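You operate a simulated robot arm through the tools that you are given. There is no shell and no other tool. Be economical: measure what you need, move in short steps, check, and stop when the job is done.

You run a simulated two-armed robot. Do the job below in one go: nothing can be reset, and whatever is moved stays where it is left.

## Task
Set the puller up with the blue stop fork for the glossy tube.
Fine: ram home, fork in its slot, wing nut tight, tube on the puller's saddles, clamp shut.

The check looks at the end state, three seconds after you hand in, the way a careful person would. Anything else that was tipped, shoved, dropped, spilled or broken makes it a failure.

## Robot
Two 6-joint arms with two-finger parallel grippers on one trunk, on a base that drives. Base frame: it is fixed to the floor where the robot stands at the start and does not move with it; the origin is under the middle of the robot, x ahead of it, y to its left, z up; the surface under the hand at the start is at about z = 800. Lengths are in mm, angles in rad, forces in N, time in s.
The left shoulder is at the start at [280, 185, 1080], the right one opposite. With the tool pointing down near the work surface each hand reaches from about 540 to 940 mm from the robot's upright axis, wherever it stands, measured 20 degrees to its own side. Places, roughly: fork slot of the puller [500, -400, 800]; fork wing nut [400, -400, 800]; hand wheel [500, -100, 900]; jack ram [500, -100, 900]; red tube clamp [500, -400, 900]; saddles of the puller [500, -300, 900]; short glossy tube (16x4x5 cm) [700, 100, 900]. Payload 1.57 kg a hand.
Tool frame (each hand has its own): the origin (TCP) lies between the finger pads and is the grasp point; the fingertips stand 30 mm ahead of it; z points along the fingers, y is the line along which they close. The gripper opens to 80 mm. The fingers are 17 mm wide and 12 mm thick; the gripper's body (40 by 82 mm) begins 80 mm behind the TCP.
Orientation is that of the tool frame in the base frame, as [roll, pitch, yaw] about the fixed x, y, z axes, in that order (R = Rz(yaw) Ry(pitch) Rx(roll)). With the fingers straight down and closing along the base's y, the tool's x points along the base's -x, its y along +y and its z along -z.

## Interface
- The arms move only by the tool move_arm. It takes "left_targets", "right_targets" or both (then of equal length, played together; a hand with none holds still); each is a list of rows, each a list of 3 entries, a list of its own where there are three numbers: the opening in per cent of the stroke, from 0 (shut) to 100 (fully open), then the shift along the base's x, y, z in units of 25 mm (1.0 is 25 mm), then the turn, a rotation vector about the base's x, y, z in units of 5 degrees (1.0 is 5 degrees). In form: [[grip, [x, y, z], [rx, ry, rz]], ...]. A call has 1 to 8 rows; each row shifts and turns the commanded pose from where the row before left it. A call with a number of a shift or a turn outside -1 to 1 is refused whole. Rows are played at 5 a second. More than 50 mm and 0.15 rad between two rows, or a gripper value outside its range, and nothing of the call is played. Where a pose cannot be reached the arm comes as near as it can. A force on the tool above 90 N (or 10 N above the force at the start of the call, whichever is more), or a blocked arm, ends the call early, and 0.2 s more pass. The fingers move at their own pace (about 153 mm/s each) and stop on an object; they squeeze with about 30 N. The grip force told is the motor's: it shows also when the fingers shut on nothing. Time passes only in rows, and 0.2 s behind the last, so rows that do not move let the fingers close. The reply holds the time, the measured pose of the TCP, the force on the tool along the base axes, the opening and the grip force, in the units named above and with some noise, with the torque about the TCP (base axes, N m) and any sound that the robot's microphone picked up.
- Cameras (640 x 400 px; columns grow to the right, rows downward): "scene" is now at [223.1, -35.7, 1511.6]; the picture's right is [-0.51, -0.86, 0.00], its down [-0.73, 0.43, -0.52] and it looks along [0.45, -0.27, -0.85] (base axes); focal length 258 px, centre (320, 200). "left" rides on the left gripper at [72, 7, -122] in its tool frame; the picture's right is [-0.09, 1.00, 0.00], its down [-0.84, -0.08, -0.54] and it looks along [-0.54, -0.05, 0.84] (tool axes); focal length 238 px, centre (320, 200). "right" rides on the right gripper at [72, -7, -122] in its tool frame; the picture's right is [0.09, 1.00, 0.00], its down [-0.84, 0.08, -0.54] and it looks along [-0.54, 0.05, 0.84] (tool axes); focal length 238 px, centre (320, 200).
- get_image(camera): a new picture of that camera. No time passes.
- raise_lower(by): slides the trunk up (or, below 0, down) by that many mm; the arms and the scene camera ride with it, the base frame stays. It gives what a move gives, with no picture.
- base_move(legs): drives the robot by 1 to 6 legs, each [ahead, turn to the left] in mm and rad, along the robot's own axes; the way and the turn of a leg run together, so that a leg with both is an arc; at most 1500 mm and 3.142 rad a leg. The arms and the cameras ride along, it lands a little off, and it stops where it bumps. It gives what a move gives.
- turn_head(pan, tilt): turns the head with the scene camera to pan (to the left, within 1.501 rad either way) and tilt (down, from -0.506 to 1.204), counted from straight ahead of the robot. It gives what a move gives.
- pixel_to_xyz(camera, pixels): for up to 12 pixels [column, row] of the newest picture of that camera ("zoom" is the newest enlarged one), the place [x, y, z] in the base frame of the surface seen there, good to about 2 mm, but the place of the scene camera against the robot may be out by one fixed shift of up to 12 mm in any direction. No time passes.
- zoom(camera, box): a new picture of the part [left, top, right, bottom] of that camera's present view, enlarged. No time passes.
- sign_off(): hands the job in; it is judged then, once.

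Go step by step. Measure first, check grasps and placings, and put right what went wrong. The budget is 80 turns and 58 pictures, counting those below and the enlarged ones. Unless the task says otherwise, let go and move clear before handing in, and close with one line.

The tools are called by a JSON object that holds its "fn" and its "kwargs". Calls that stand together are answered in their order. move_arm: Moves the arms, as the interface text tells. Its arguments: {"type":"object","properties":{"left_targets":{"type":"array"},"right_targets":{"type":"array"}},"required":[]} The other tools are called the same way: raise_lower (by) slides the trunk up or down; base_move (legs) drives the base; turn_head (pan, tilt) turns the head that bears the scene camera; get_image (camera) takes a picture; pixel_to_xyz (camera, pixels) gives the place of the surface under pixels of a picture; zoom (camera, box) takes an enlarged picture of a part of a camera's view; sign_off () hands the job in.

At the start:

```text
time: 0.0
left_tool_pos: [606.8, 41.1, 1173.1]
left_ee_rot: [-3.14, 0.0, -3.141]
left_ft_force: [-0.4, -0.1, -0.7]
left_moment: [-0.01, -0.01, -0.04]
left_opening: 80.1
left_finger_force: 0.0
right_tool_pos: [433.7, -426.1, 1122.8]
right_ee_rot: [-3.141, -0.001, -3.142]
right_ft_force: [0.4, 0.3, -0.8]
right_moment: [-0.01, 0.02, 0.03]
right_opening: 80.1
right_finger_force: 0.0
trunk travel left (down, up): [-775.0, 215.0]
robot x, y, heading: [1.6, 3.6, 0.001]
head pan, tilt: [-0.534, 1.021]
```

scene: 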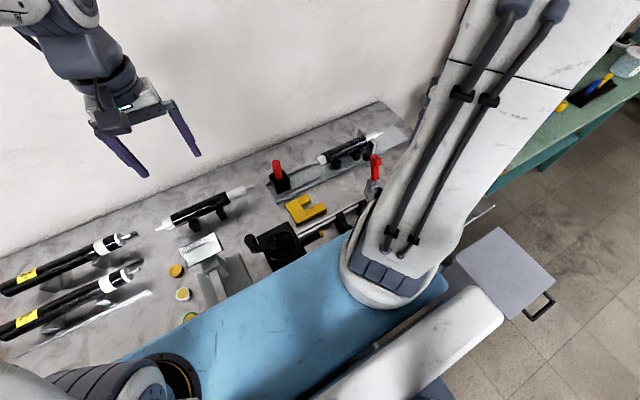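
right: 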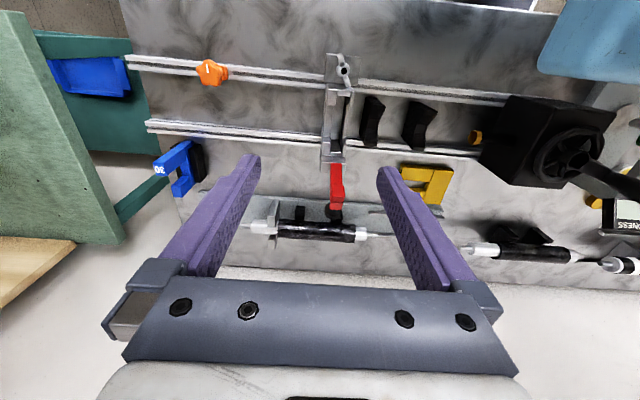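
left: 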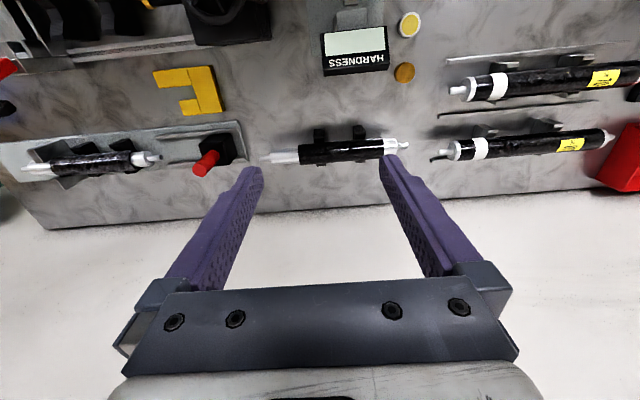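

The pictures show the puller with two rails: an orange wing nut at right-camera (210,72), a blue fork at (175,165), a yellow fork at (425,185), and the glossy tube possibly at left-camera (345,150). I'll take enlarged views to tell the parts apart.

{"fn": "zoom", "kwargs": {"camera": "right", "box": [120, 40, 380, 260]}}

{"fn": "zoom", "kwargs": {"camera": "right", "box": [320, 60, 640, 280]}}

{"fn": "zoom", "kwargs": {"camera": "left", "box": [0, 0, 420, 230]}}

{"fn": "pixel_to_xyz", "kwargs": {"camera": "right", "pixels": [[210, 72], [175, 165], [200, 160], [340, 70], [336, 130], [336, 180], [372, 115], [418, 125], [425, 185], [575, 150], [320, 230], [100, 75]]}}

```text
1.82 times, centred on (250, 150) of right
```

zoom: 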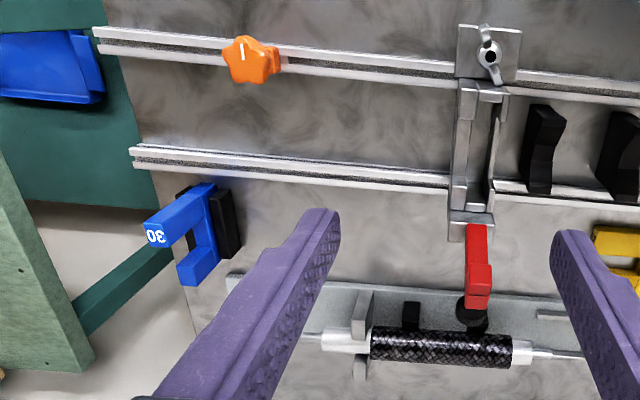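

```text
1.82 times, centred on (480, 170) of right
```

zoom: 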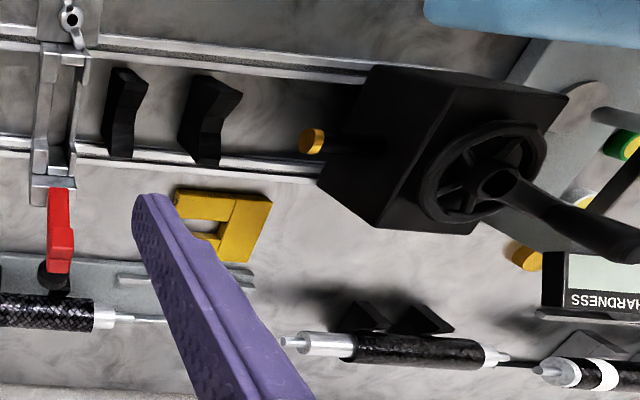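

```text
1.52 times, centred on (210, 115) of left
```

zoom: 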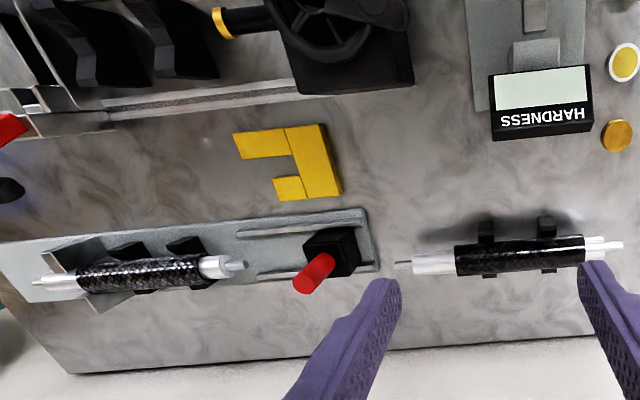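

```text
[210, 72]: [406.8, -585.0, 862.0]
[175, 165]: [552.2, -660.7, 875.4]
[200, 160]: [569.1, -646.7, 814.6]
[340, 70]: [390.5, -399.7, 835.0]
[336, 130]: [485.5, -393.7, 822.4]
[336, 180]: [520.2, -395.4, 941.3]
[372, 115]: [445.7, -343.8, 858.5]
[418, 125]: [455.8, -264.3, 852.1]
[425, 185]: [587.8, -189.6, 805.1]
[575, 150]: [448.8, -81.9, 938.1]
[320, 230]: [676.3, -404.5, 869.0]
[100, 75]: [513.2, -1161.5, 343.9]
```

Blue fork marked "30" stands at about [555,-655], on a black stand; the slot unit with its wing nut is at [390,-400] and the red clamp lever stands up. I'll zoom tighter on the slot, the fork and the ram.

{"fn": "zoom", "kwargs": {"camera": "right", "box": [290, 40, 450, 140]}}

{"fn": "zoom", "kwargs": {"camera": "right", "box": [140, 120, 260, 210]}}

{"fn": "zoom", "kwargs": {"camera": "right", "box": [290, 130, 400, 250]}}

{"fn": "zoom", "kwargs": {"camera": "left", "box": [250, 110, 420, 190]}}

{"fn": "pixel_to_xyz", "kwargs": {"camera": "left", "pixels": [[285, 157], [305, 153], [340, 149], [375, 146], [400, 143], [320, 135], [360, 132], [322, 165], [360, 163], [340, 120]]}}

```text
4.00 times, centred on (370, 90) of right
```

zoom: 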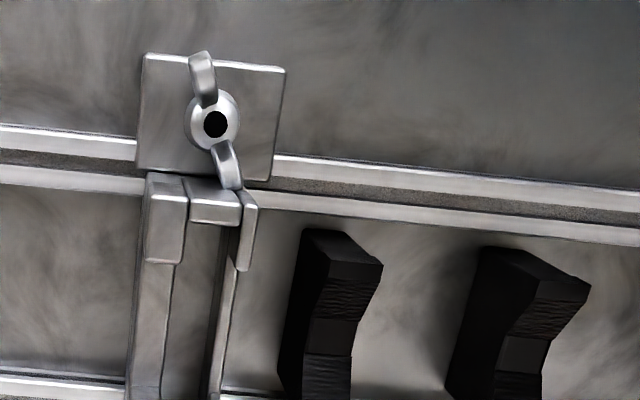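

```text
4.44 times, centred on (200, 165) of right
```

zoom: 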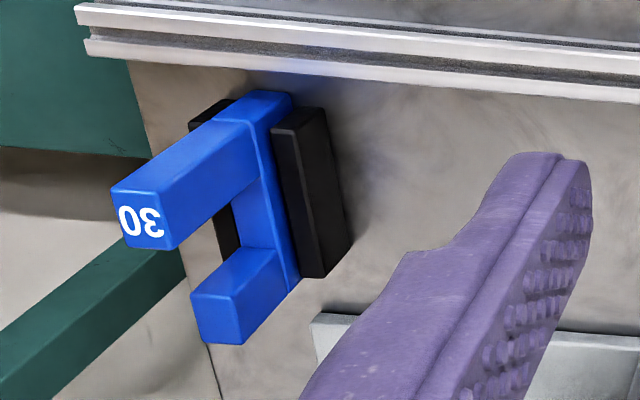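

```text
3.33 times, centred on (345, 190) of right
```

zoom: 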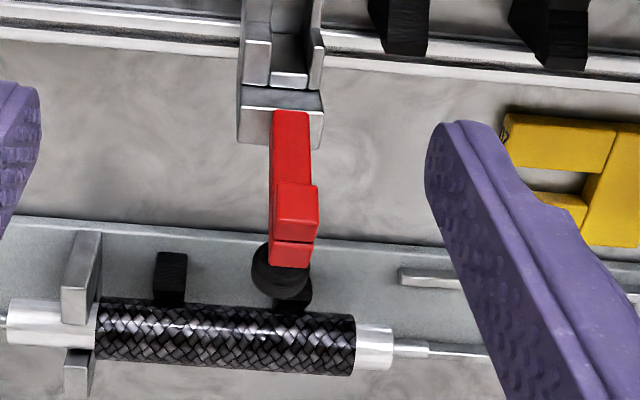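

```text
3.76 times, centred on (335, 150) of left
```

zoom: 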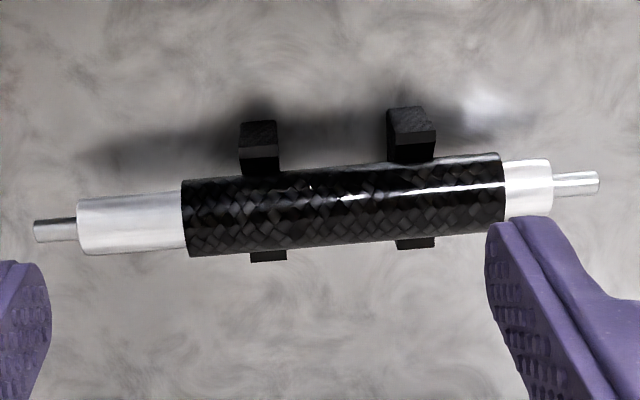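

```text
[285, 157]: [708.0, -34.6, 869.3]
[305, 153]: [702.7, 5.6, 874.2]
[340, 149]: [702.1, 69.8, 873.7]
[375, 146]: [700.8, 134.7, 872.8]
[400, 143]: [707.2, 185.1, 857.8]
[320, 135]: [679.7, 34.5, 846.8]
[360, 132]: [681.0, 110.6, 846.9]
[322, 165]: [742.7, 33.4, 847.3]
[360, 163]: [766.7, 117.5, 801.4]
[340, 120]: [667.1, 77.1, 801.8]
```

The glossy tube lies along y at x≈704, y≈75, top z≈874, with its long cap toward -y. Next I'll move the right hand toward the blue fork at [555,-655], which also clears the scene camera's view of the puller.

{"fn": "move_arm", "kwargs": {"right_targets": [[100, [0, -1, -0.5], [0, 0, 0]], [100, [0, -1, -0.5], [0, 0, 0]], [100, [0, -1, -0.5], [0, 0, 0]], [100, [0, -1, -0.5], [0, 0, 0]], [100, [0.2, -1, -0.5], [0, 0, 0]], [100, [0.2, -1, -0.5], [0, 0, 0]], [100, [0.2, -1, -0.5], [0, 0, 0]], [100, [0.2, -1, -0.5], [0, 0, 0]]]}}

{"fn": "get_image", "kwargs": {"camera": "right"}}

{"fn": "zoom", "kwargs": {"camera": "scene", "box": [150, 100, 450, 300]}}

```text
time: 1.8
left_tool_pos: [608.2, 41.2, 1172.8]
left_ee_rot: [-3.141, 0.0, 3.141]
left_ft_force: [-0.6, 0.5, 0.4]
left_moment: [-0.02, 0.01, 0.03]
left_opening: 80.1
left_finger_force: 0.1
right_tool_pos: [455.9, -627.4, 1021.9]
right_ee_rot: [-3.142, -0.001, -3.141]
right_ft_force: [0.2, 0.6, 0.1]
right_moment: [-0.03, 0.01, 0.01]
right_opening: 79.8
right_finger_force: 0.0
trunk travel left (down, up): [-775.0, 215.0]
robot x, y, heading: [-1.5, 0.3, -0.001]
head pan, tilt: [-0.534, 1.021]
```

```text
47 pictures are left
```

right: 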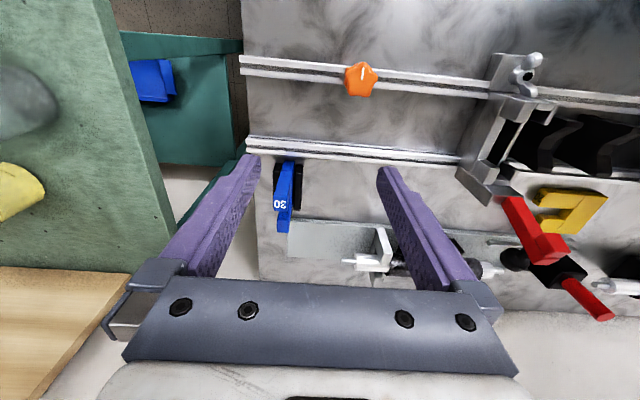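

```text
2.00 times, centred on (300, 200) of scene
```

zoom: 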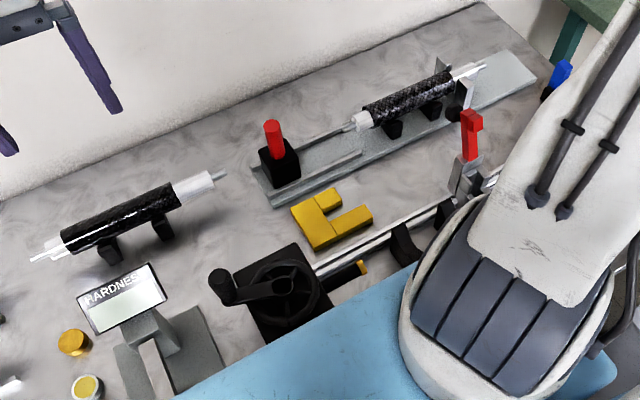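

The blue fork stands upright at px (285,195) in a black holder, thin along y. I'll zoom on it and on the clamp unit from this angle.

{"fn": "zoom", "kwargs": {"camera": "right", "box": [240, 130, 340, 250]}}

{"fn": "pixel_to_xyz", "kwargs": {"camera": "right", "pixels": [[286, 165], [286, 190], [281, 205], [284, 225], [278, 165], [297, 185], [360, 78], [520, 75], [530, 60], [510, 130], [520, 215], [545, 240]]}}

{"fn": "zoom", "kwargs": {"camera": "right", "box": [440, 40, 640, 300]}}

```text
3.33 times, centred on (290, 190) of right
```

zoom: 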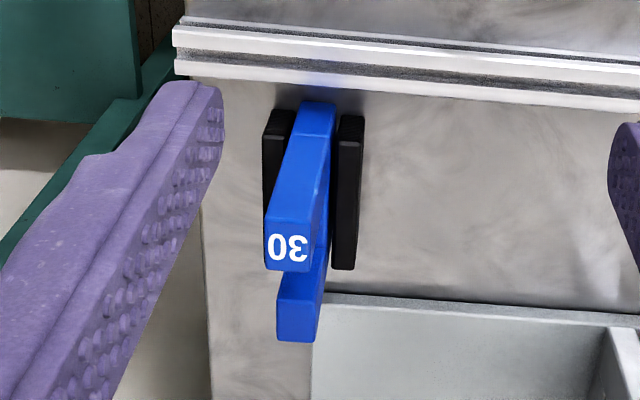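

```text
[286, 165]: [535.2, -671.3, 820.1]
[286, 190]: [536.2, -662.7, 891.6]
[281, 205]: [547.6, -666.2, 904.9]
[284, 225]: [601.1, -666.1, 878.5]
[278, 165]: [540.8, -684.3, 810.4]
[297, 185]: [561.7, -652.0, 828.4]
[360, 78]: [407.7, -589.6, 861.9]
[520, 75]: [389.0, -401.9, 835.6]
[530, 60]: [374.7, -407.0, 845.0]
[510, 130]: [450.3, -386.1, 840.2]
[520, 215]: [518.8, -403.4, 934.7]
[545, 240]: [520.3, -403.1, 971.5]
```

```text
1.54 times, centred on (540, 170) of right
```

zoom: 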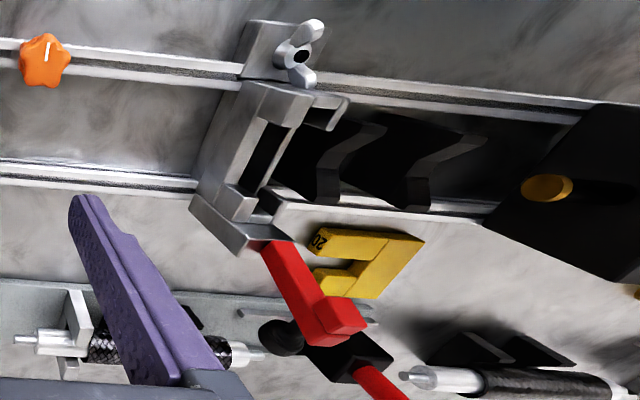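

The fork is a U with prongs up (long prong with "30" at x≈540, top 905; short prong at x≈600, top 880), y≈-664. Before grasping I want a closer look at the slot and wing nut, so I'll bring the right camera back over it.

{"fn": "move_arm", "kwargs": {"right_targets": [[100, [-0.3, 1, 0.1], [0, 0, 0]], [100, [-0.3, 1, 0.1], [0, 0, 0]], [100, [-0.3, 1, 0.1], [0, 0, 0]], [100, [-0.3, 1, 0], [0, 0, 0]], [100, [-0.3, 1, 0], [0, 0, 0]], [100, [-0.3, 1, 0], [0, 0, 0]], [100, [-0.3, 1, 0], [0, 0, 0]], [100, [-0.3, 1, 0], [0, 0, 0]]]}}

{"fn": "get_image", "kwargs": {"camera": "right"}}

{"fn": "zoom", "kwargs": {"camera": "right", "box": [260, 30, 480, 200]}}

```text
time: 3.6
left_tool_pos: [607.8, 41.5, 1172.9]
left_ee_rot: [-3.141, -0.001, 3.141]
left_ft_force: [0.6, 0.6, -0.3]
left_moment: [0.01, -0.02, 0.0]
left_opening: 80.0
left_finger_force: 0.1
right_tool_pos: [395.3, -426.1, 1029.1]
right_ee_rot: [-3.141, 0.001, -3.141]
right_ft_force: [0.1, 0.6, -0.2]
right_moment: [0.03, 0.01, 0.01]
right_opening: 79.9
right_finger_force: 0.0
trunk travel left (down, up): [-775.0, 215.0]
robot x, y, heading: [2.1, -2.6, 0.001]
head pan, tilt: [-0.534, 1.021]
```

```text
43 pictures are left
```

right: 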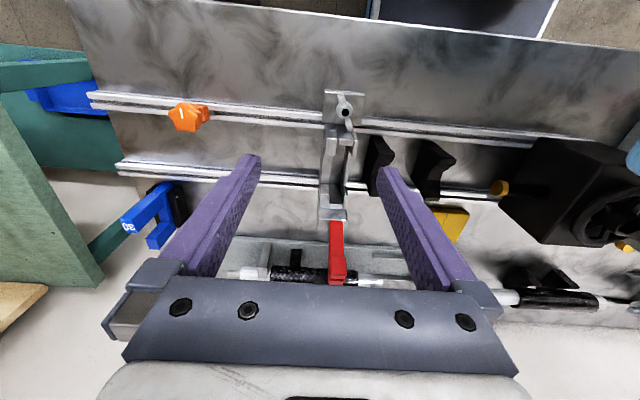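

```text
2.35 times, centred on (370, 115) of right
```

zoom: 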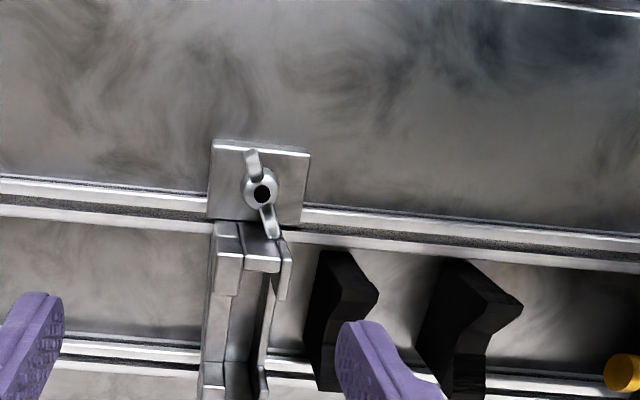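

I'll zoom tightly on the slot unit at (335,90–220) and sample its geometry.

{"fn": "zoom", "kwargs": {"camera": "right", "box": [270, 80, 400, 161]}}

{"fn": "zoom", "kwargs": {"camera": "right", "box": [270, 150, 400, 231]}}

{"fn": "pixel_to_xyz", "kwargs": {"camera": "zoom", "pixels": [[270, 30], [300, 60], [330, 120], [350, 60], [310, 175], [260, 120], [360, 120], [330, 220], [300, 255], [350, 260], [340, 300], [360, 370]]}}

{"fn": "pixel_to_xyz", "kwargs": {"camera": "right", "pixels": [[331, 140], [339, 140], [347, 140], [331, 160], [336, 160], [336, 185], [347, 150], [327, 150], [340, 132], [346, 112], [347, 122], [345, 102]]}}

```text
4.92 times, centred on (335, 120) of right
```

zoom: 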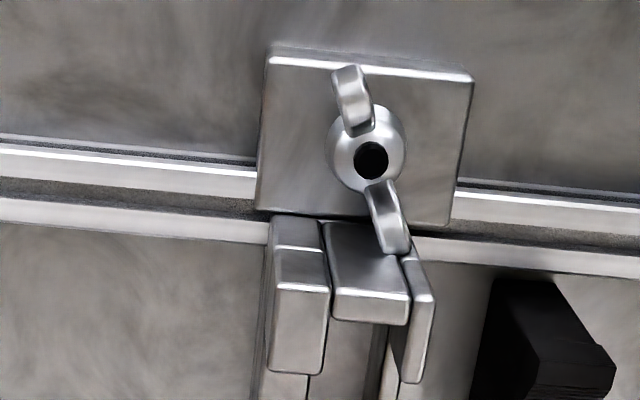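

```text
4.92 times, centred on (335, 190) of right
```

zoom: 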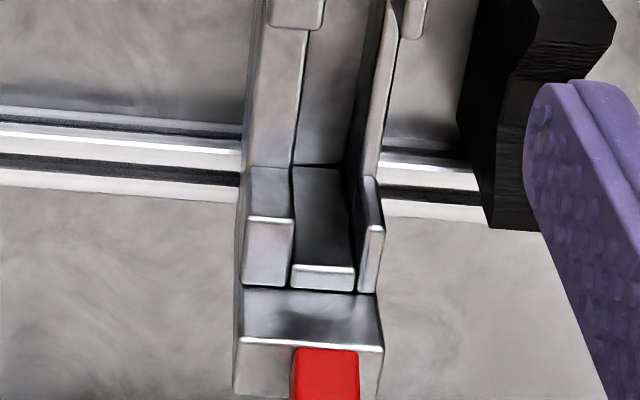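

```text
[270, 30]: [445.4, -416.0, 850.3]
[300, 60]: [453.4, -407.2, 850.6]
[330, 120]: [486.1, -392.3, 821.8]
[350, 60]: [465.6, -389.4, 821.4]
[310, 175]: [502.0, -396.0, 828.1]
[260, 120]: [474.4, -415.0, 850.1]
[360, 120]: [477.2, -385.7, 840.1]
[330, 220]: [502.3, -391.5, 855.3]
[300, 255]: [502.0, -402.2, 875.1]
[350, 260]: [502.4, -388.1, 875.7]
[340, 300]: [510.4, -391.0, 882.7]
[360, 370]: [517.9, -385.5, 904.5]
```

```text
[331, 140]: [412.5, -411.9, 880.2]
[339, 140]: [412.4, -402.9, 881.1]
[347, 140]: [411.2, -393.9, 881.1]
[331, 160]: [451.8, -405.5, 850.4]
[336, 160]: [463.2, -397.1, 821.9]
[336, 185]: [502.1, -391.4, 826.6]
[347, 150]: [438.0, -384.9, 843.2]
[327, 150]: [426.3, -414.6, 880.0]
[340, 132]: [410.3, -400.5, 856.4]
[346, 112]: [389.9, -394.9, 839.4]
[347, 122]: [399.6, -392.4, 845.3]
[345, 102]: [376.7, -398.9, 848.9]
```

The slot is a channel at x≈420–502, y≈-402 to -388, with its floor at z≈821, end cheeks up to z≈881 and mid walls at 850. The fork will be gripped high on its long prong; I'll go over the fork now and check the clamp lever from there.

{"fn": "move_arm", "kwargs": {"right_targets": [[100, [0.3, -1, 0], [0, 0, 0]], [100, [0.3, -1, 0], [0, 0, 0]], [100, [0.4, -1, 0], [0, 0, 0]], [100, [0.8, -1, 0], [0, 0, 0]], [100, [1, -1, 0], [0, 0, 0]], [100, [1, -1, 0], [0, 0, 0]], [100, [1, -1, 0], [0, 0, 0]], [100, [1, -1, 0], [0, 0, 0]]]}}

{"fn": "get_image", "kwargs": {"camera": "right"}}

{"fn": "zoom", "kwargs": {"camera": "scene", "box": [330, 120, 430, 200]}}

```text
time: 5.4
left_tool_pos: [607.2, 41.6, 1173.5]
left_ee_rot: [-3.141, 0.001, -3.141]
left_ft_force: [0.2, -0.3, 0.1]
left_moment: [0.02, 0.03, 0.02]
left_opening: 79.7
left_finger_force: 0.0
right_tool_pos: [539.3, -627.7, 1029.0]
right_ee_rot: [-3.142, 0.0, -3.14]
right_ft_force: [-0.7, -1.0, -0.4]
right_moment: [0.0, -0.03, -0.02]
right_opening: 80.1
right_finger_force: 0.0
trunk travel left (down, up): [-775.0, 215.0]
robot x, y, heading: [-1.5, 0.6, -0.0]
head pan, tilt: [-0.534, 1.021]
```

```text
39 pictures are left
```

right: 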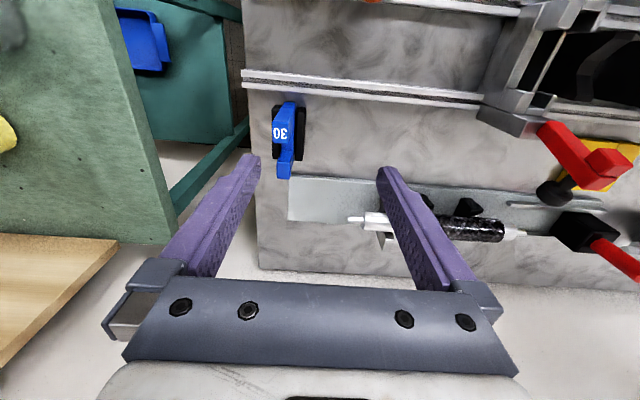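

```text
5.00 times, centred on (380, 160) of scene
```

zoom: 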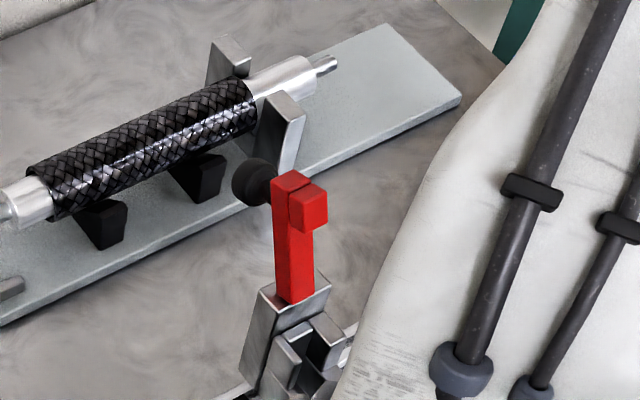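

The clamp lever at scene-zoom (295,240) swings about its foot toward -x, with the red pad going down over the short prong, so the fork keeps its orientation (long prong toward the robot). I'll measure the fork precisely now.

{"fn": "pixel_to_xyz", "kwargs": {"camera": "right", "pixels": [[273, 133], [281, 133], [288, 133], [281, 140], [281, 127], [291, 110], [277, 105], [284, 170], [278, 170], [290, 168], [299, 130], [540, 125]]}}

{"fn": "zoom", "kwargs": {"camera": "right", "box": [240, 90, 340, 190]}}

{"fn": "pixel_to_xyz", "kwargs": {"camera": "zoom", "pixels": [[262, 190], [316, 190], [290, 165], [290, 215], [270, 345], [320, 345], [295, 320], [340, 60], [365, 130], [200, 130], [330, 250], [300, 100]]}}

```text
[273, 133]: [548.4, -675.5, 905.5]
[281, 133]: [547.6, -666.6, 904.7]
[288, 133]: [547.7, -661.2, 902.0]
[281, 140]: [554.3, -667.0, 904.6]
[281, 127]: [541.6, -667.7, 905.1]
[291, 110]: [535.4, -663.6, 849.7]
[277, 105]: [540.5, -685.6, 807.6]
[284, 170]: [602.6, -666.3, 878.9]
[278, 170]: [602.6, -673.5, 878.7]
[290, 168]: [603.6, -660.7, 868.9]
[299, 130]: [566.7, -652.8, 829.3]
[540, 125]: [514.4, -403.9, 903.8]
```

```text
4.00 times, centred on (290, 140) of right
```

zoom: 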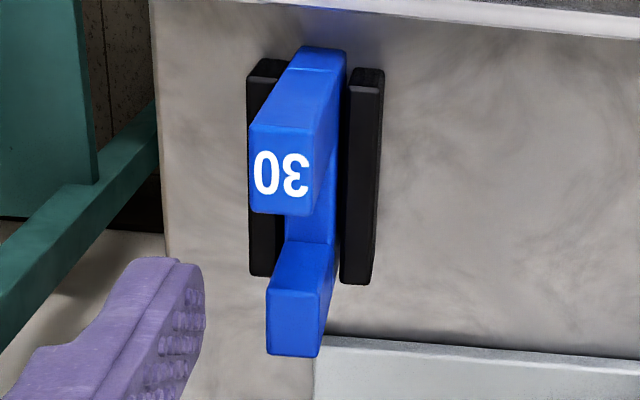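

```text
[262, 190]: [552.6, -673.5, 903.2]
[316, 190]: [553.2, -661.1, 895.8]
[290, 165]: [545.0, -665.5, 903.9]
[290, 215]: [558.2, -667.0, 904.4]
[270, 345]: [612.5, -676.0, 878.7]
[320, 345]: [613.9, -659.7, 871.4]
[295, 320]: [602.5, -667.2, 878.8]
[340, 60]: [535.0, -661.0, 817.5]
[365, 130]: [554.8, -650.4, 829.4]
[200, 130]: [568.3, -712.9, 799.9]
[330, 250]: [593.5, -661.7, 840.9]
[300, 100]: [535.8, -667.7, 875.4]
```

Long prong: x 535–558, y -675 to -661 (centre -668), top z 905. I'll lower open fingers over it to TCP z≈892.

{"fn": "move_arm", "kwargs": {"right_targets": [[100, [0.15, -0.8, -0.5], [0, 0, 0]], [100, [0.15, -0.81, -0.5], [0, 0, 0]], [100, [0, 0, -0.9], [0, 0, 0]], [100, [0, 0, -0.9], [0, 0, 0]], [100, [0, 0, -0.9], [0, 0, 0]], [100, [0, 0, -0.9], [0, 0, 0]], [100, [0, 0, -0.88], [0, 0, 0]]]}}

{"fn": "move_arm", "kwargs": {"right_targets": [[0, [0, 0, 0], [0, 0, 0]], [0, [0, 0, 0], [0, 0, 0]], [0, [0, 0, 0], [0, 0, 0]]]}}

```text
time: 7.0
left_tool_pos: [607.4, 41.4, 1172.8]
left_ee_rot: [3.141, 0.001, -3.141]
left_ft_force: [-0.1, -0.6, -0.3]
left_moment: [0.0, -0.01, 0.0]
left_opening: 80.1
left_finger_force: 0.0
right_tool_pos: [548.0, -667.8, 891.3]
right_ee_rot: [3.14, -0.001, -3.141]
right_ft_force: [-0.7, 0.5, -0.2]
right_moment: [0.03, -0.01, 0.04]
right_opening: 80.0
right_finger_force: 0.1
trunk travel left (down, up): [-775.0, 215.0]
robot x, y, heading: [-1.3, -1.6, 0.001]
head pan, tilt: [-0.534, 1.021]
```

```text
time: 7.8
left_tool_pos: [608.5, 40.9, 1173.6]
left_ee_rot: [3.141, 0.0, -3.141]
left_ft_force: [-0.3, 0.0, 0.2]
left_moment: [-0.01, 0.0, -0.01]
left_opening: 79.8
left_finger_force: 0.1
right_tool_pos: [548.6, -666.8, 891.7]
right_ee_rot: [3.141, 0.0, -3.141]
right_ft_force: [-0.1, 0.2, -0.4]
right_moment: [-0.03, 0.01, 0.02]
right_opening: 16.7
right_finger_force: 30.3
trunk travel left (down, up): [-775.0, 215.0]
robot x, y, heading: [1.6, -1.7, -0.0]
head pan, tilt: [-0.534, 1.021]
```

Grip holds at 16.7 mm with 30 N. I'll lift the fork straight up and check it comes with the hand.

{"fn": "move_arm", "kwargs": {"right_targets": [[0, [0, 0, 0.4], [0, 0, 0]], [0, [0, 0, 0.8], [0, 0, 0]], [0, [0, 0, 1], [0, 0, 0]], [0, [0, 0, 1], [0, 0, 0]], [0, [0, 0, 1], [0, 0, 0]], [0, [0, 0, 1], [0, 0, 0]], [0, [-0.5, 0, 1], [0, 0, 0]], [0, [-1, 0, 1], [0, 0, 0]]]}}

{"fn": "get_image", "kwargs": {"camera": "right"}}

```text
time: 9.6
left_tool_pos: [608.6, 41.2, 1173.2]
left_ee_rot: [-3.141, 0.0, -3.141]
left_ft_force: [0.5, -0.1, -1.0]
left_moment: [-0.01, -0.01, 0.03]
left_opening: 79.9
left_finger_force: 0.0
right_tool_pos: [510.2, -666.1, 1073.5]
right_ee_rot: [-3.141, -0.002, 3.141]
right_ft_force: [0.4, 0.3, -1.4]
right_moment: [0.03, 0.07, 0.04]
right_opening: 16.7
right_finger_force: 30.3
trunk travel left (down, up): [-775.0, 215.0]
robot x, y, heading: [-1.4, 0.0, 0.004]
head pan, tilt: [-0.534, 1.021]
```

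```text
36 pictures are left
```

right: 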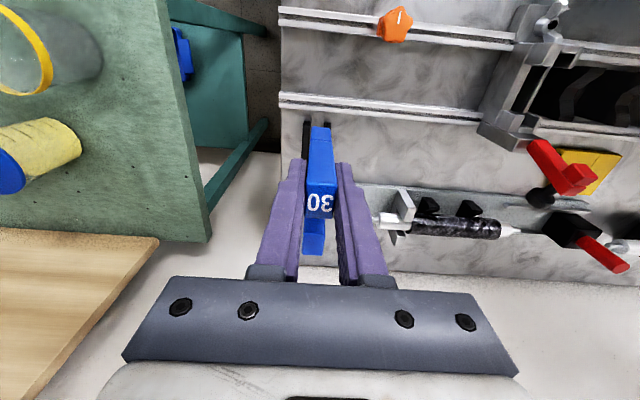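

The fork hangs level in the hand (px 320,195). I'll carry it to beside the slot at x≈434, y≈-466 and look at the slot once more from there.

{"fn": "move_arm", "kwargs": {"right_targets": [[0, [-1, 0.6, 0], [0, 0, 0]], [0, [-1, 1, 0], [0, 0, 0]], [0, [-1, 1, 0], [0, 0, 0]], [0, [-0.04, 1, 0], [0, 0, 0]], [0, [0, 1, 0], [0, 0, 0]], [0, [0, 1, 0], [0, 0, 0]], [0, [0, 1, 0], [0, 0, 0]], [0, [0, 1, 0], [0, 0, 0]]]}}

{"fn": "get_image", "kwargs": {"camera": "right"}}

{"fn": "zoom", "kwargs": {"camera": "right", "box": [300, 70, 460, 230]}}

```text
time: 11.4
left_tool_pos: [607.4, 40.8, 1172.8]
left_ee_rot: [3.141, 0.002, -3.141]
left_ft_force: [0.6, -0.1, -0.1]
left_moment: [0.01, -0.01, -0.02]
left_opening: 80.4
left_finger_force: 0.0
right_tool_pos: [434.5, -476.3, 1072.3]
right_ee_rot: [-3.141, -0.001, -3.141]
right_ft_force: [0.9, -0.5, -1.7]
right_moment: [-0.02, 0.01, 0.0]
right_opening: 16.5
right_finger_force: 30.0
trunk travel left (down, up): [-775.0, 215.0]
robot x, y, heading: [3.0, -0.9, -0.003]
head pan, tilt: [-0.534, 1.021]
```

```text
35 pictures are left
```

right: 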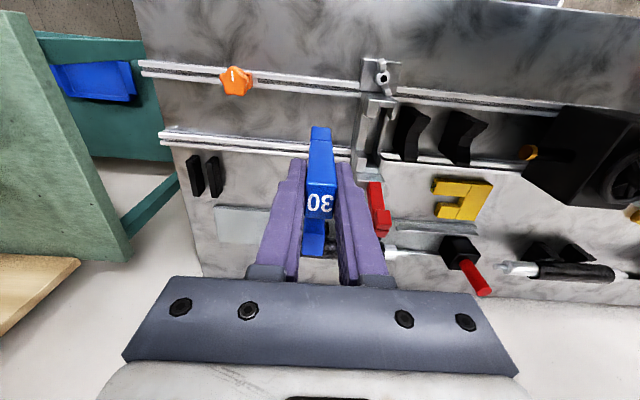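

```text
2.50 times, centred on (380, 150) of right
```

zoom: 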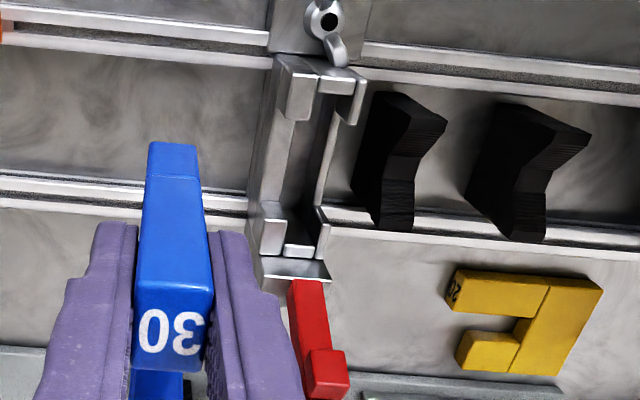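

Now I'll sample slot walls, end stops, lever pad and the fork itself from this picture.

{"fn": "pixel_to_xyz", "kwargs": {"camera": "zoom", "pixels": [[285, 100], [308, 105], [290, 115], [355, 105], [345, 85], [335, 90], [270, 240], [284, 240], [318, 245], [298, 250], [330, 350], [325, 375]]}}

{"fn": "pixel_to_xyz", "kwargs": {"camera": "zoom", "pixels": [[280, 150], [287, 170], [300, 170], [318, 165], [325, 165], [290, 80], [310, 75], [320, 70], [175, 300], [150, 300], [210, 300], [175, 155]]}}

```text
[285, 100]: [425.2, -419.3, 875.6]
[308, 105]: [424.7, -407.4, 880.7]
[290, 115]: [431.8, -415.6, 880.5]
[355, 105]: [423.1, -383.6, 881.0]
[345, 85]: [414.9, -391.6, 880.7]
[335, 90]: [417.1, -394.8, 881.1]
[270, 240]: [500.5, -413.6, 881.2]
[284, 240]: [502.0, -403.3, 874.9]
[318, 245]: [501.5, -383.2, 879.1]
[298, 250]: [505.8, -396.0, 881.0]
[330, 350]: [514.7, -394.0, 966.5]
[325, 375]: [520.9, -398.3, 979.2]
```

```text
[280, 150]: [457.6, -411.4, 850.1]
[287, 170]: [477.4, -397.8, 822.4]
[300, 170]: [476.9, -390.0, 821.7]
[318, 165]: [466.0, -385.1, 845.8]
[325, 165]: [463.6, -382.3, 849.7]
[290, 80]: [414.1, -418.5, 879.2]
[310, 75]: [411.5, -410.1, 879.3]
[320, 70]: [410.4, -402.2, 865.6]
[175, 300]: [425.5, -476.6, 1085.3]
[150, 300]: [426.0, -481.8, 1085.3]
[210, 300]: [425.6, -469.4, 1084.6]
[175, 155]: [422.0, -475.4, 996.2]
```

Slot spans x≈420–502 and y≈-403.5 to -385.5 (centre -394.5); the fork's front face is at TCP x-12.5. I'll move over the slot and lower to just above the cheeks.

{"fn": "move_arm", "kwargs": {"right_targets": [[0, [0, 0.82, 0], [0, 0, 0]], [0, [0, 0.82, 0], [0, 0, 0]], [0, [0, 0.82, 0], [0, 0, 0]], [0, [0, 0.81, 0], [0, 0, 0]], [0, [0, 0, -0.9], [0, 0, 0]], [0, [0, 0, -0.9], [0, 0, 0]], [0, [0, 0, -0.9], [0, 0, 0]], [0, [0, 0, -0.9], [0, 0, 0]]]}}

{"fn": "zoom", "kwargs": {"camera": "right", "box": [240, 70, 400, 270]}}

```text
time: 13.2
left_tool_pos: [608.0, 42.8, 1173.3]
left_ee_rot: [-3.141, 0.001, -3.141]
left_ft_force: [-0.1, -0.2, 0.5]
left_moment: [0.02, -0.01, 0.0]
left_opening: 80.0
left_finger_force: 0.0
right_tool_pos: [434.2, -395.3, 982.8]
right_ee_rot: [-3.141, 0.0, 3.141]
right_ft_force: [-0.2, 0.3, -0.8]
right_moment: [0.0, 0.04, 0.01]
right_opening: 16.8
right_finger_force: 30.3
trunk travel left (down, up): [-775.0, 215.0]
robot x, y, heading: [-1.5, -0.8, 0.004]
head pan, tilt: [-0.534, 1.021]
```

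```text
2.00 times, centred on (320, 170) of right
```

zoom: 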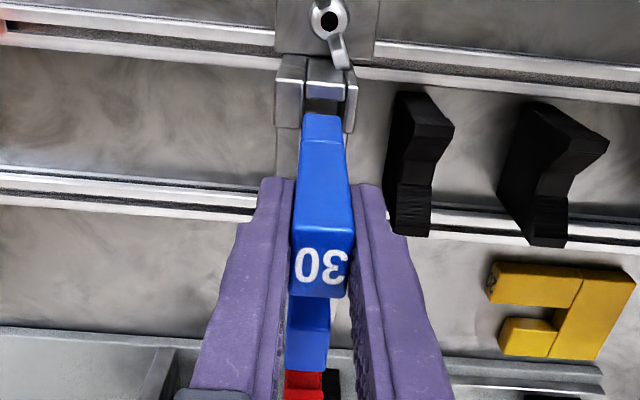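

The fork lines up over the slot (zoom 320,130). I'll lower in small steps watching the force.

{"fn": "move_arm", "kwargs": {"right_targets": [[0, [0, 0.02, -0.3], [0, 0, 0]], [0, [0, 0, -0.3], [0, 0, 0]], [0, [0, 0, -0.3], [0, 0, 0]], [0, [0, 0, -0.3], [0, 0, 0]]]}}

```text
time: 14.2
left_tool_pos: [608.3, 41.0, 1173.9]
left_ee_rot: [-3.141, 0.0, -3.141]
left_ft_force: [0.3, -0.4, 0.4]
left_moment: [-0.02, 0.01, 0.0]
left_opening: 80.2
left_finger_force: 0.1
right_tool_pos: [432.9, -394.8, 952.0]
right_ee_rot: [-3.14, 0.001, 3.141]
right_ft_force: [-0.4, 0.5, -0.6]
right_moment: [0.02, 0.02, 0.0]
right_opening: 16.6
right_finger_force: 29.3
trunk travel left (down, up): [-775.0, 215.0]
robot x, y, heading: [-0.9, -3.6, -0.002]
head pan, tilt: [-0.534, 1.021]
```

No contact at TCP z 952, where the fork's foot is already below the cheek tops, so it has entered. Continuing.

{"fn": "move_arm", "kwargs": {"right_targets": [[0, [0.02, 0, -0.3], [0, 0, 0]], [0, [0, 0, -0.3], [0, 0, 0]], [0, [0, 0, -0.3], [0, 0, 0]], [0, [0, 0, -0.2], [0, 0, 0]]]}}

{"fn": "zoom", "kwargs": {"camera": "right", "box": [260, 70, 420, 230]}}

```text
time: 15.2
left_tool_pos: [607.4, 41.7, 1173.8]
left_ee_rot: [3.141, -0.002, 3.141]
left_ft_force: [-0.4, 1.1, -0.2]
left_moment: [0.01, 0.03, 0.02]
left_opening: 80.0
left_finger_force: 0.1
right_tool_pos: [433.5, -394.4, 925.0]
right_ee_rot: [-3.142, 0.001, 3.141]
right_ft_force: [-2.2, 0.2, -1.8]
right_moment: [0.03, 0.16, -0.01]
right_opening: 16.5
right_finger_force: 30.0
trunk travel left (down, up): [-775.0, 215.0]
robot x, y, heading: [-0.4, -1.3, 0.003]
head pan, tilt: [-0.534, 1.021]
```

```text
2.50 times, centred on (340, 150) of right
```

zoom: 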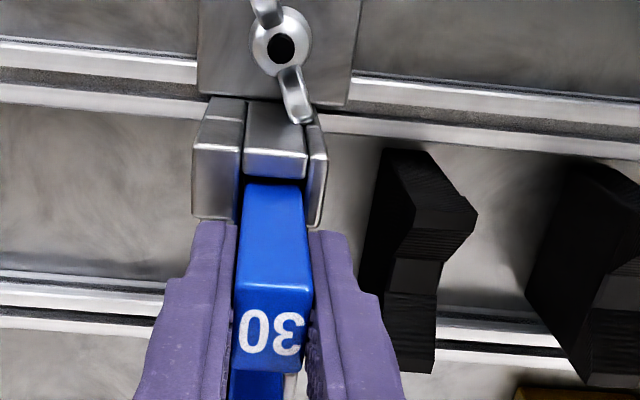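

It's well inside with only ~2 N sideways. Lowering in 2.5 mm steps until it seats.

{"fn": "move_arm", "kwargs": {"right_targets": [[0, [-0.02, 0, -0.1], [0, 0, 0]], [0, [0, 0, -0.1], [0, 0, 0]], [0, [0, 0, -0.1], [0, 0, 0]]]}}

```text
time: 16.0
left_tool_pos: [606.4, 42.4, 1172.5]
left_ee_rot: [-3.14, 0.001, 3.141]
left_ft_force: [0.3, 0.1, 0.1]
left_moment: [0.0, -0.01, 0.01]
left_opening: 80.1
left_finger_force: 0.1
right_tool_pos: [433.3, -394.1, 917.1]
right_ee_rot: [3.141, -0.001, 3.141]
right_ft_force: [0.3, -0.4, -1.5]
right_moment: [0.0, 0.06, 0.02]
right_opening: 16.5
right_finger_force: 30.4
trunk travel left (down, up): [-775.0, 215.0]
robot x, y, heading: [2.8, 1.9, 0.004]
head pan, tilt: [-0.534, 1.021]
```

{"fn": "move_arm", "kwargs": {"right_targets": [[0, [0, 0, -0.08], [0, 0, 0]], [0, [0, 0, -0.08], [0, 0, 0]]]}}

```text
time: 16.6
left_tool_pos: [606.7, 42.6, 1173.6]
left_ee_rot: [-3.141, 0.001, -3.141]
left_ft_force: [-0.8, -0.5, 0.4]
left_moment: [-0.01, 0.01, 0.0]
left_opening: 80.1
left_finger_force: 0.1
right_tool_pos: [432.4, -395.4, 914.4]
right_ee_rot: [-3.14, 0.001, 3.14]
right_ft_force: [-2.3, 1.3, 24.3]
right_moment: [0.13, -0.47, 0.07]
right_opening: 16.8
right_finger_force: 29.9
trunk travel left (down, up): [-775.0, 215.0]
robot x, y, heading: [-1.6, -3.2, -0.003]
head pan, tilt: [-0.534, 1.021]
```

At TCP z≈913.5 contact force is 24 N up, which matches the fork foot on the slot floor (913–92=821). I'll release, rise and check.

{"fn": "move_arm", "kwargs": {"right_targets": [[50, [0, 0, 0.06], [0, 0, 0]], [50, [0, 0, 0], [0, 0, 0]], [50, [0, 0, 0.6], [0, 0, 0]], [50, [0, 0, 1], [0, 0, 0]], [50, [0, 0, 1], [0, 0, 0]], [50, [-0.3, 0, 1], [0, 0, 0]], [50, [-0.4, 0, 1], [0, 0, 0]]]}}

{"fn": "get_image", "kwargs": {"camera": "right"}}

{"fn": "zoom", "kwargs": {"camera": "right", "box": [270, 70, 400, 200]}}

```text
time: 18.2
left_tool_pos: [608.0, 41.7, 1173.5]
left_ee_rot: [3.142, 0.0, 3.141]
left_ft_force: [-0.7, -0.7, 0.5]
left_moment: [-0.01, 0.01, -0.02]
left_opening: 80.1
left_finger_force: 0.1
right_tool_pos: [416.4, -392.9, 1030.1]
right_ee_rot: [-3.141, 0.001, 3.141]
right_ft_force: [0.8, -0.2, 0.2]
right_moment: [0.0, 0.01, 0.0]
right_opening: 39.8
right_finger_force: 0.0
trunk travel left (down, up): [-775.0, 215.0]
robot x, y, heading: [0.1, -0.9, -0.0]
head pan, tilt: [-0.534, 1.021]
```

```text
31 pictures are left
```

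right: 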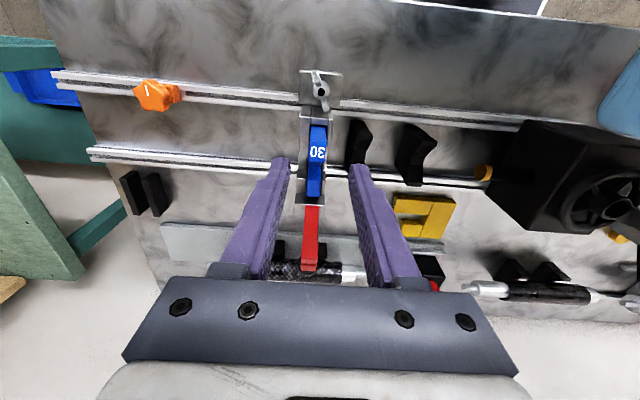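

```text
3.08 times, centred on (335, 135) of right
```

zoom: 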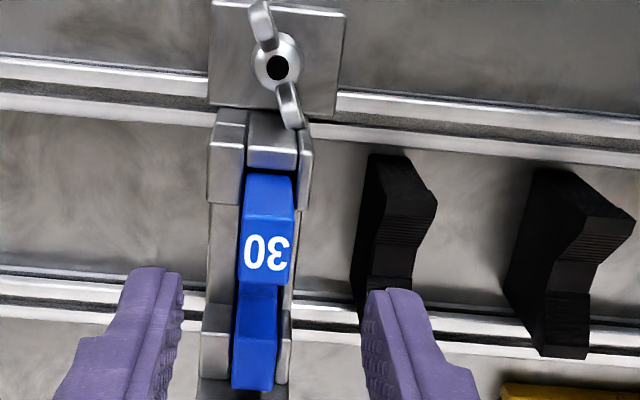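

The fork sits in the slot. Now measure the fork tops and the wing nut (zoom (278,65), wings toward (262,20) and (292,105)).

{"fn": "zoom", "kwargs": {"camera": "right", "box": [290, 60, 350, 120]}}

{"fn": "pixel_to_xyz", "kwargs": {"camera": "zoom", "pixels": [[280, 60], [265, 70], [295, 130], [315, 140], [290, 190], [350, 250], [360, 290], [345, 240], [400, 150], [180, 150], [310, 330], [320, 390]]}}

{"fn": "pixel_to_xyz", "kwargs": {"camera": "right", "pixels": [[320, 152], [314, 152], [325, 152], [315, 188], [318, 130], [307, 85], [335, 100], [318, 100]]}}

```text
6.67 times, centred on (320, 90) of right
```

zoom: 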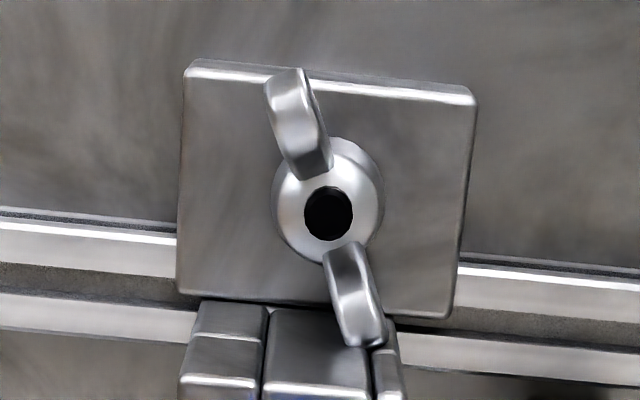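

```text
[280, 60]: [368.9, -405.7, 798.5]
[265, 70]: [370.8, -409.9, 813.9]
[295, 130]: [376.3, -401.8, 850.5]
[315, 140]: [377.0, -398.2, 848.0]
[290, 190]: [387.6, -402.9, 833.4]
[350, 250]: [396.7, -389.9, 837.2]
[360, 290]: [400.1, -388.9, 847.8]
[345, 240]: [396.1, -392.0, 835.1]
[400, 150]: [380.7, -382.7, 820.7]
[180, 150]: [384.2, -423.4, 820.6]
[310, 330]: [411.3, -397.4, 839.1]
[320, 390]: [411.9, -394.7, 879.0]
```

```text
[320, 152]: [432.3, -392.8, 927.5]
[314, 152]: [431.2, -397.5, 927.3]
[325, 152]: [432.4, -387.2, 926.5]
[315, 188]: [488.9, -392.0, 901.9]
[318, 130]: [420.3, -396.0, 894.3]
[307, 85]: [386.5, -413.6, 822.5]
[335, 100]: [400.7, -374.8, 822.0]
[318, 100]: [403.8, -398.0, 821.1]
```

Fork top reads 927 (seated on 822), good. Wing nut: centre ≈(388.5,-396), wings at about +25° to x, tops z≈851. I'll come over it with yaw +25° and a 24 mm opening.

{"fn": "move_arm", "kwargs": {"right_targets": [[30, [-0.22, -0.02, -0.9], [0, 0, 1]], [30, [-0.22, -0.03, -0.9], [0, 0, 1]], [30, [-0.22, -0.02, -0.9], [0, 0, 1]], [30, [-0.22, -0.03, -0.9], [0, 0, 1]], [30, [-0.22, -0.02, -0.9], [0, 0, 1]]]}}

{"fn": "zoom", "kwargs": {"camera": "right", "box": [240, 100, 400, 260]}}

```text
time: 19.4
left_tool_pos: [607.6, 41.1, 1172.9]
left_ee_rot: [3.14, 0.001, -3.14]
left_ft_force: [0.2, -0.1, -0.2]
left_moment: [-0.03, -0.01, 0.01]
left_opening: 79.9
left_finger_force: 0.1
right_tool_pos: [392.0, -403.8, 916.5]
right_ee_rot: [3.137, 0.001, -2.705]
right_ft_force: [-0.3, 0.3, 0.7]
right_moment: [0.0, -0.05, 0.02]
right_opening: 23.9
right_finger_force: 0.0
right hand out of reach, approached as far as the arm can: row 3
trunk travel left (down, up): [-775.0, 215.0]
robot x, y, heading: [-0.7, 2.3, -0.001]
head pan, tilt: [-0.534, 1.021]
```

```text
2.50 times, centred on (320, 180) of right
```

zoom: 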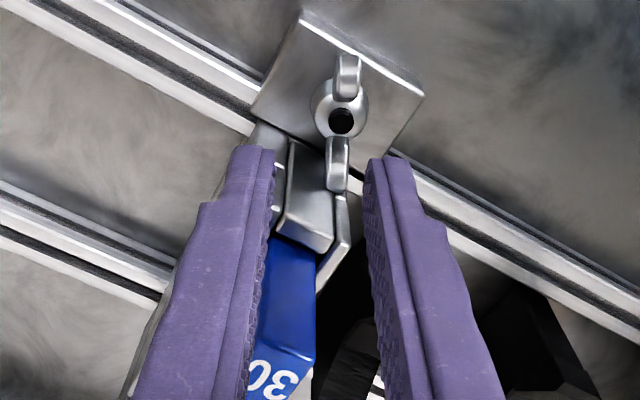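

The hand is too close to the shoulder to centre on the nut (reported out of reach). I'll back the base up 80 mm, since nothing lies at this height in the way of the hand moving toward -x.

{"fn": "base_move", "kwargs": {"legs": [[-80, 0]]}}

```text
time: 20.5
left_tool_pos: [527.9, 41.2, 1173.0]
left_ee_rot: [3.139, 0.002, 3.141]
left_ft_force: [0.6, -0.1, -0.3]
left_moment: [0.01, 0.01, 0.02]
left_opening: 80.2
left_finger_force: 0.0
right_tool_pos: [311.4, -402.7, 916.7]
right_ee_rot: [3.139, -0.003, -2.706]
right_ft_force: [0.0, 0.1, -0.4]
right_moment: [0.0, 0.01, 0.01]
right_opening: 24.1
right_finger_force: 0.0
trunk travel left (down, up): [-775.0, 215.0]
robot x, y, heading: [-81.3, 1.7, -0.002]
head pan, tilt: [-0.534, 1.021]
```

Now move to above the nut at (388.5,-396).

{"fn": "move_arm", "kwargs": {"right_targets": [[30, [0.77, 0.07, 0], [0, 0, 0]], [30, [0.77, 0.07, 0], [0, 0, 0]], [30, [0.77, 0.07, 0], [0, 0, 0]], [30, [0.77, 0.06, 0], [0, 0, 0]], [30, [0, 0, 0], [0, 0, 0]]]}}

{"fn": "zoom", "kwargs": {"camera": "right", "box": [240, 100, 400, 260]}}

{"fn": "pixel_to_xyz", "kwargs": {"camera": "zoom", "pixels": [[343, 95], [336, 95], [350, 80], [340, 170], [340, 130], [340, 190], [345, 100], [335, 180]]}}

```text
time: 21.7
left_tool_pos: [527.0, 42.2, 1173.4]
left_ee_rot: [3.141, 0.001, 3.14]
left_ft_force: [-0.3, -0.4, -1.0]
left_moment: [0.0, -0.01, -0.02]
left_opening: 79.8
left_finger_force: 0.1
right_tool_pos: [388.2, -396.6, 916.9]
right_ee_rot: [3.138, -0.001, -2.705]
right_ft_force: [-0.1, -0.2, -0.2]
right_moment: [-0.01, 0.02, 0.0]
right_opening: 23.6
right_finger_force: 0.1
trunk travel left (down, up): [-775.0, 215.0]
robot x, y, heading: [-79.4, 2.2, 0.001]
head pan, tilt: [-0.534, 1.021]
```

```text
2.50 times, centred on (320, 180) of right
```

zoom: 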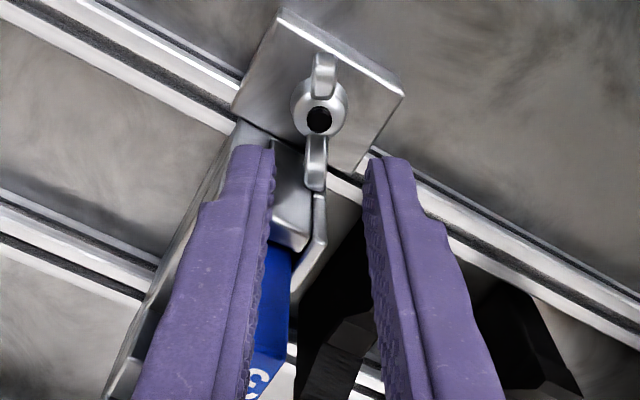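

```text
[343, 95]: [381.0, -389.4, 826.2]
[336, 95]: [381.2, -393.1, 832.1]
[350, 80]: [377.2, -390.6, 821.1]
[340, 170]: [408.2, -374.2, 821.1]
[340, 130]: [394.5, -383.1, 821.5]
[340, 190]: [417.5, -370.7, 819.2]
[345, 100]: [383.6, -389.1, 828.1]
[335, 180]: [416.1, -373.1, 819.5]
```

The wings line up with the hand (zoom column 318, vertical). Lower to TCP z≈861 and close on them.

{"fn": "move_arm", "kwargs": {"right_targets": [[30, [0, 0, -0.8], [0, 0, 0]], [30, [0, 0, -0.8], [0, 0, 0]], [30, [0, 0, -0.6], [0, 0, 0]], [0, [0, 0, 0], [0, 0, 0]], [0, [0, 0, 0], [0, 0, 0]]]}}

```text
time: 22.9
left_tool_pos: [528.0, 41.4, 1173.5]
left_ee_rot: [3.141, -0.001, 3.142]
left_ft_force: [0.8, -1.0, -0.8]
left_moment: [0.02, -0.02, 0.01]
left_opening: 80.0
left_finger_force: 0.1
right_tool_pos: [387.4, -395.0, 862.6]
right_ee_rot: [3.14, 0.002, -2.704]
right_ft_force: [1.4, 0.8, 13.6]
right_moment: [0.05, -0.04, -0.01]
right_opening: 20.9
right_finger_force: 34.2
trunk travel left (down, up): [-775.0, 215.0]
robot x, y, heading: [-83.0, 2.7, -0.002]
head pan, tilt: [-0.534, 1.021]
```

The fingers closed on the hub (20.9 mm). Open, rise 5 mm to catch the wings only, and close again.

{"fn": "move_arm", "kwargs": {"right_targets": [[30, [0, 0, 0], [0, 0, 0]], [30, [0, 0, 0.25], [0, 0, 0]], [0, [0, 0, 0], [0, 0, 0]], [0, [0, 0, 0], [0, 0, 0]]]}}

```text
time: 23.9
left_tool_pos: [527.3, 40.8, 1173.6]
left_ee_rot: [-3.139, -0.001, -3.14]
left_ft_force: [-0.1, 0.0, 0.9]
left_moment: [0.01, -0.01, -0.01]
left_opening: 79.8
left_finger_force: 0.0
right_tool_pos: [388.7, -396.7, 868.4]
right_ee_rot: [3.137, -0.001, -2.706]
right_ft_force: [1.0, -1.2, -5.1]
right_moment: [0.1, -0.12, 0.01]
right_opening: 8.0
right_finger_force: 27.2
trunk travel left (down, up): [-775.0, 215.0]
robot x, y, heading: [-82.6, 0.7, -0.004]
head pan, tilt: [-0.534, 1.021]
```

Now 8.0 mm: the wings are held. Turn clockwise (−z) 25° and read the torque.

{"fn": "move_arm", "kwargs": {"right_targets": [[0, [0, 0, 0], [0, 0, -1]], [0, [0, 0, 0], [0, 0, -1]], [0, [0, 0, 0], [0, 0, -1]], [0, [0, 0, 0], [0, 0, -1]], [0, [0, 0, 0], [0, 0, -1]]]}}

```text
time: 25.1
left_tool_pos: [527.3, 41.9, 1173.2]
left_ee_rot: [3.141, -0.001, 3.141]
left_ft_force: [0.2, -0.4, -0.2]
left_moment: [0.05, 0.02, 0.03]
left_opening: 80.2
left_finger_force: 0.1
right_tool_pos: [386.6, -394.7, 867.9]
right_ee_rot: [3.136, 0.0, 3.139]
right_ft_force: [2.5, 11.0, -8.7]
right_moment: [0.33, -0.25, 0.05]
right_opening: 7.9
right_finger_force: 27.2
trunk travel left (down, up): [-775.0, 215.0]
robot x, y, heading: [-81.6, -0.5, -0.002]
head pan, tilt: [-0.534, 1.021]
```

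Torque about z is still small (0.05), with 11 N sideways, so the hand is slightly off-axis. I'll nudge +y 1.5 mm and keep turning.

{"fn": "move_arm", "kwargs": {"right_targets": [[0, [0, 0.06, 0], [0, 0, -1]], [0, [0, 0, 0], [0, 0, -1]], [0, [0, 0, 0], [0, 0, -1]], [0, [0, 0, 0], [0, 0, -1]], [0, [0, 0, 0], [0, 0, -1]]]}}

{"fn": "get_image", "kwargs": {"camera": "right"}}

```text
time: 26.3
left_tool_pos: [527.5, 40.8, 1172.7]
left_ee_rot: [3.139, -0.001, 3.14]
left_ft_force: [-0.5, -1.1, 0.7]
left_moment: [-0.01, -0.01, -0.02]
left_opening: 80.0
left_finger_force: 0.0
right_tool_pos: [387.9, -393.8, 867.9]
right_ee_rot: [3.138, -0.001, 2.705]
right_ft_force: [-3.2, 11.1, -12.2]
right_moment: [0.21, -0.32, 0.05]
right_opening: 8.0
right_finger_force: 26.6
trunk travel left (down, up): [-775.0, 215.0]
robot x, y, heading: [-82.8, -0.4, 0.003]
head pan, tilt: [-0.534, 1.021]
```

```text
26 pictures are left
```

right: 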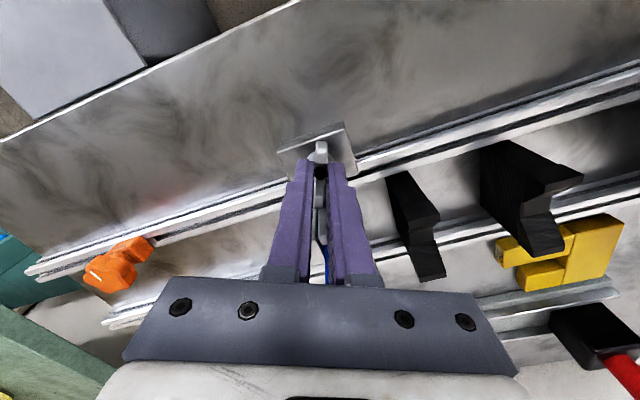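

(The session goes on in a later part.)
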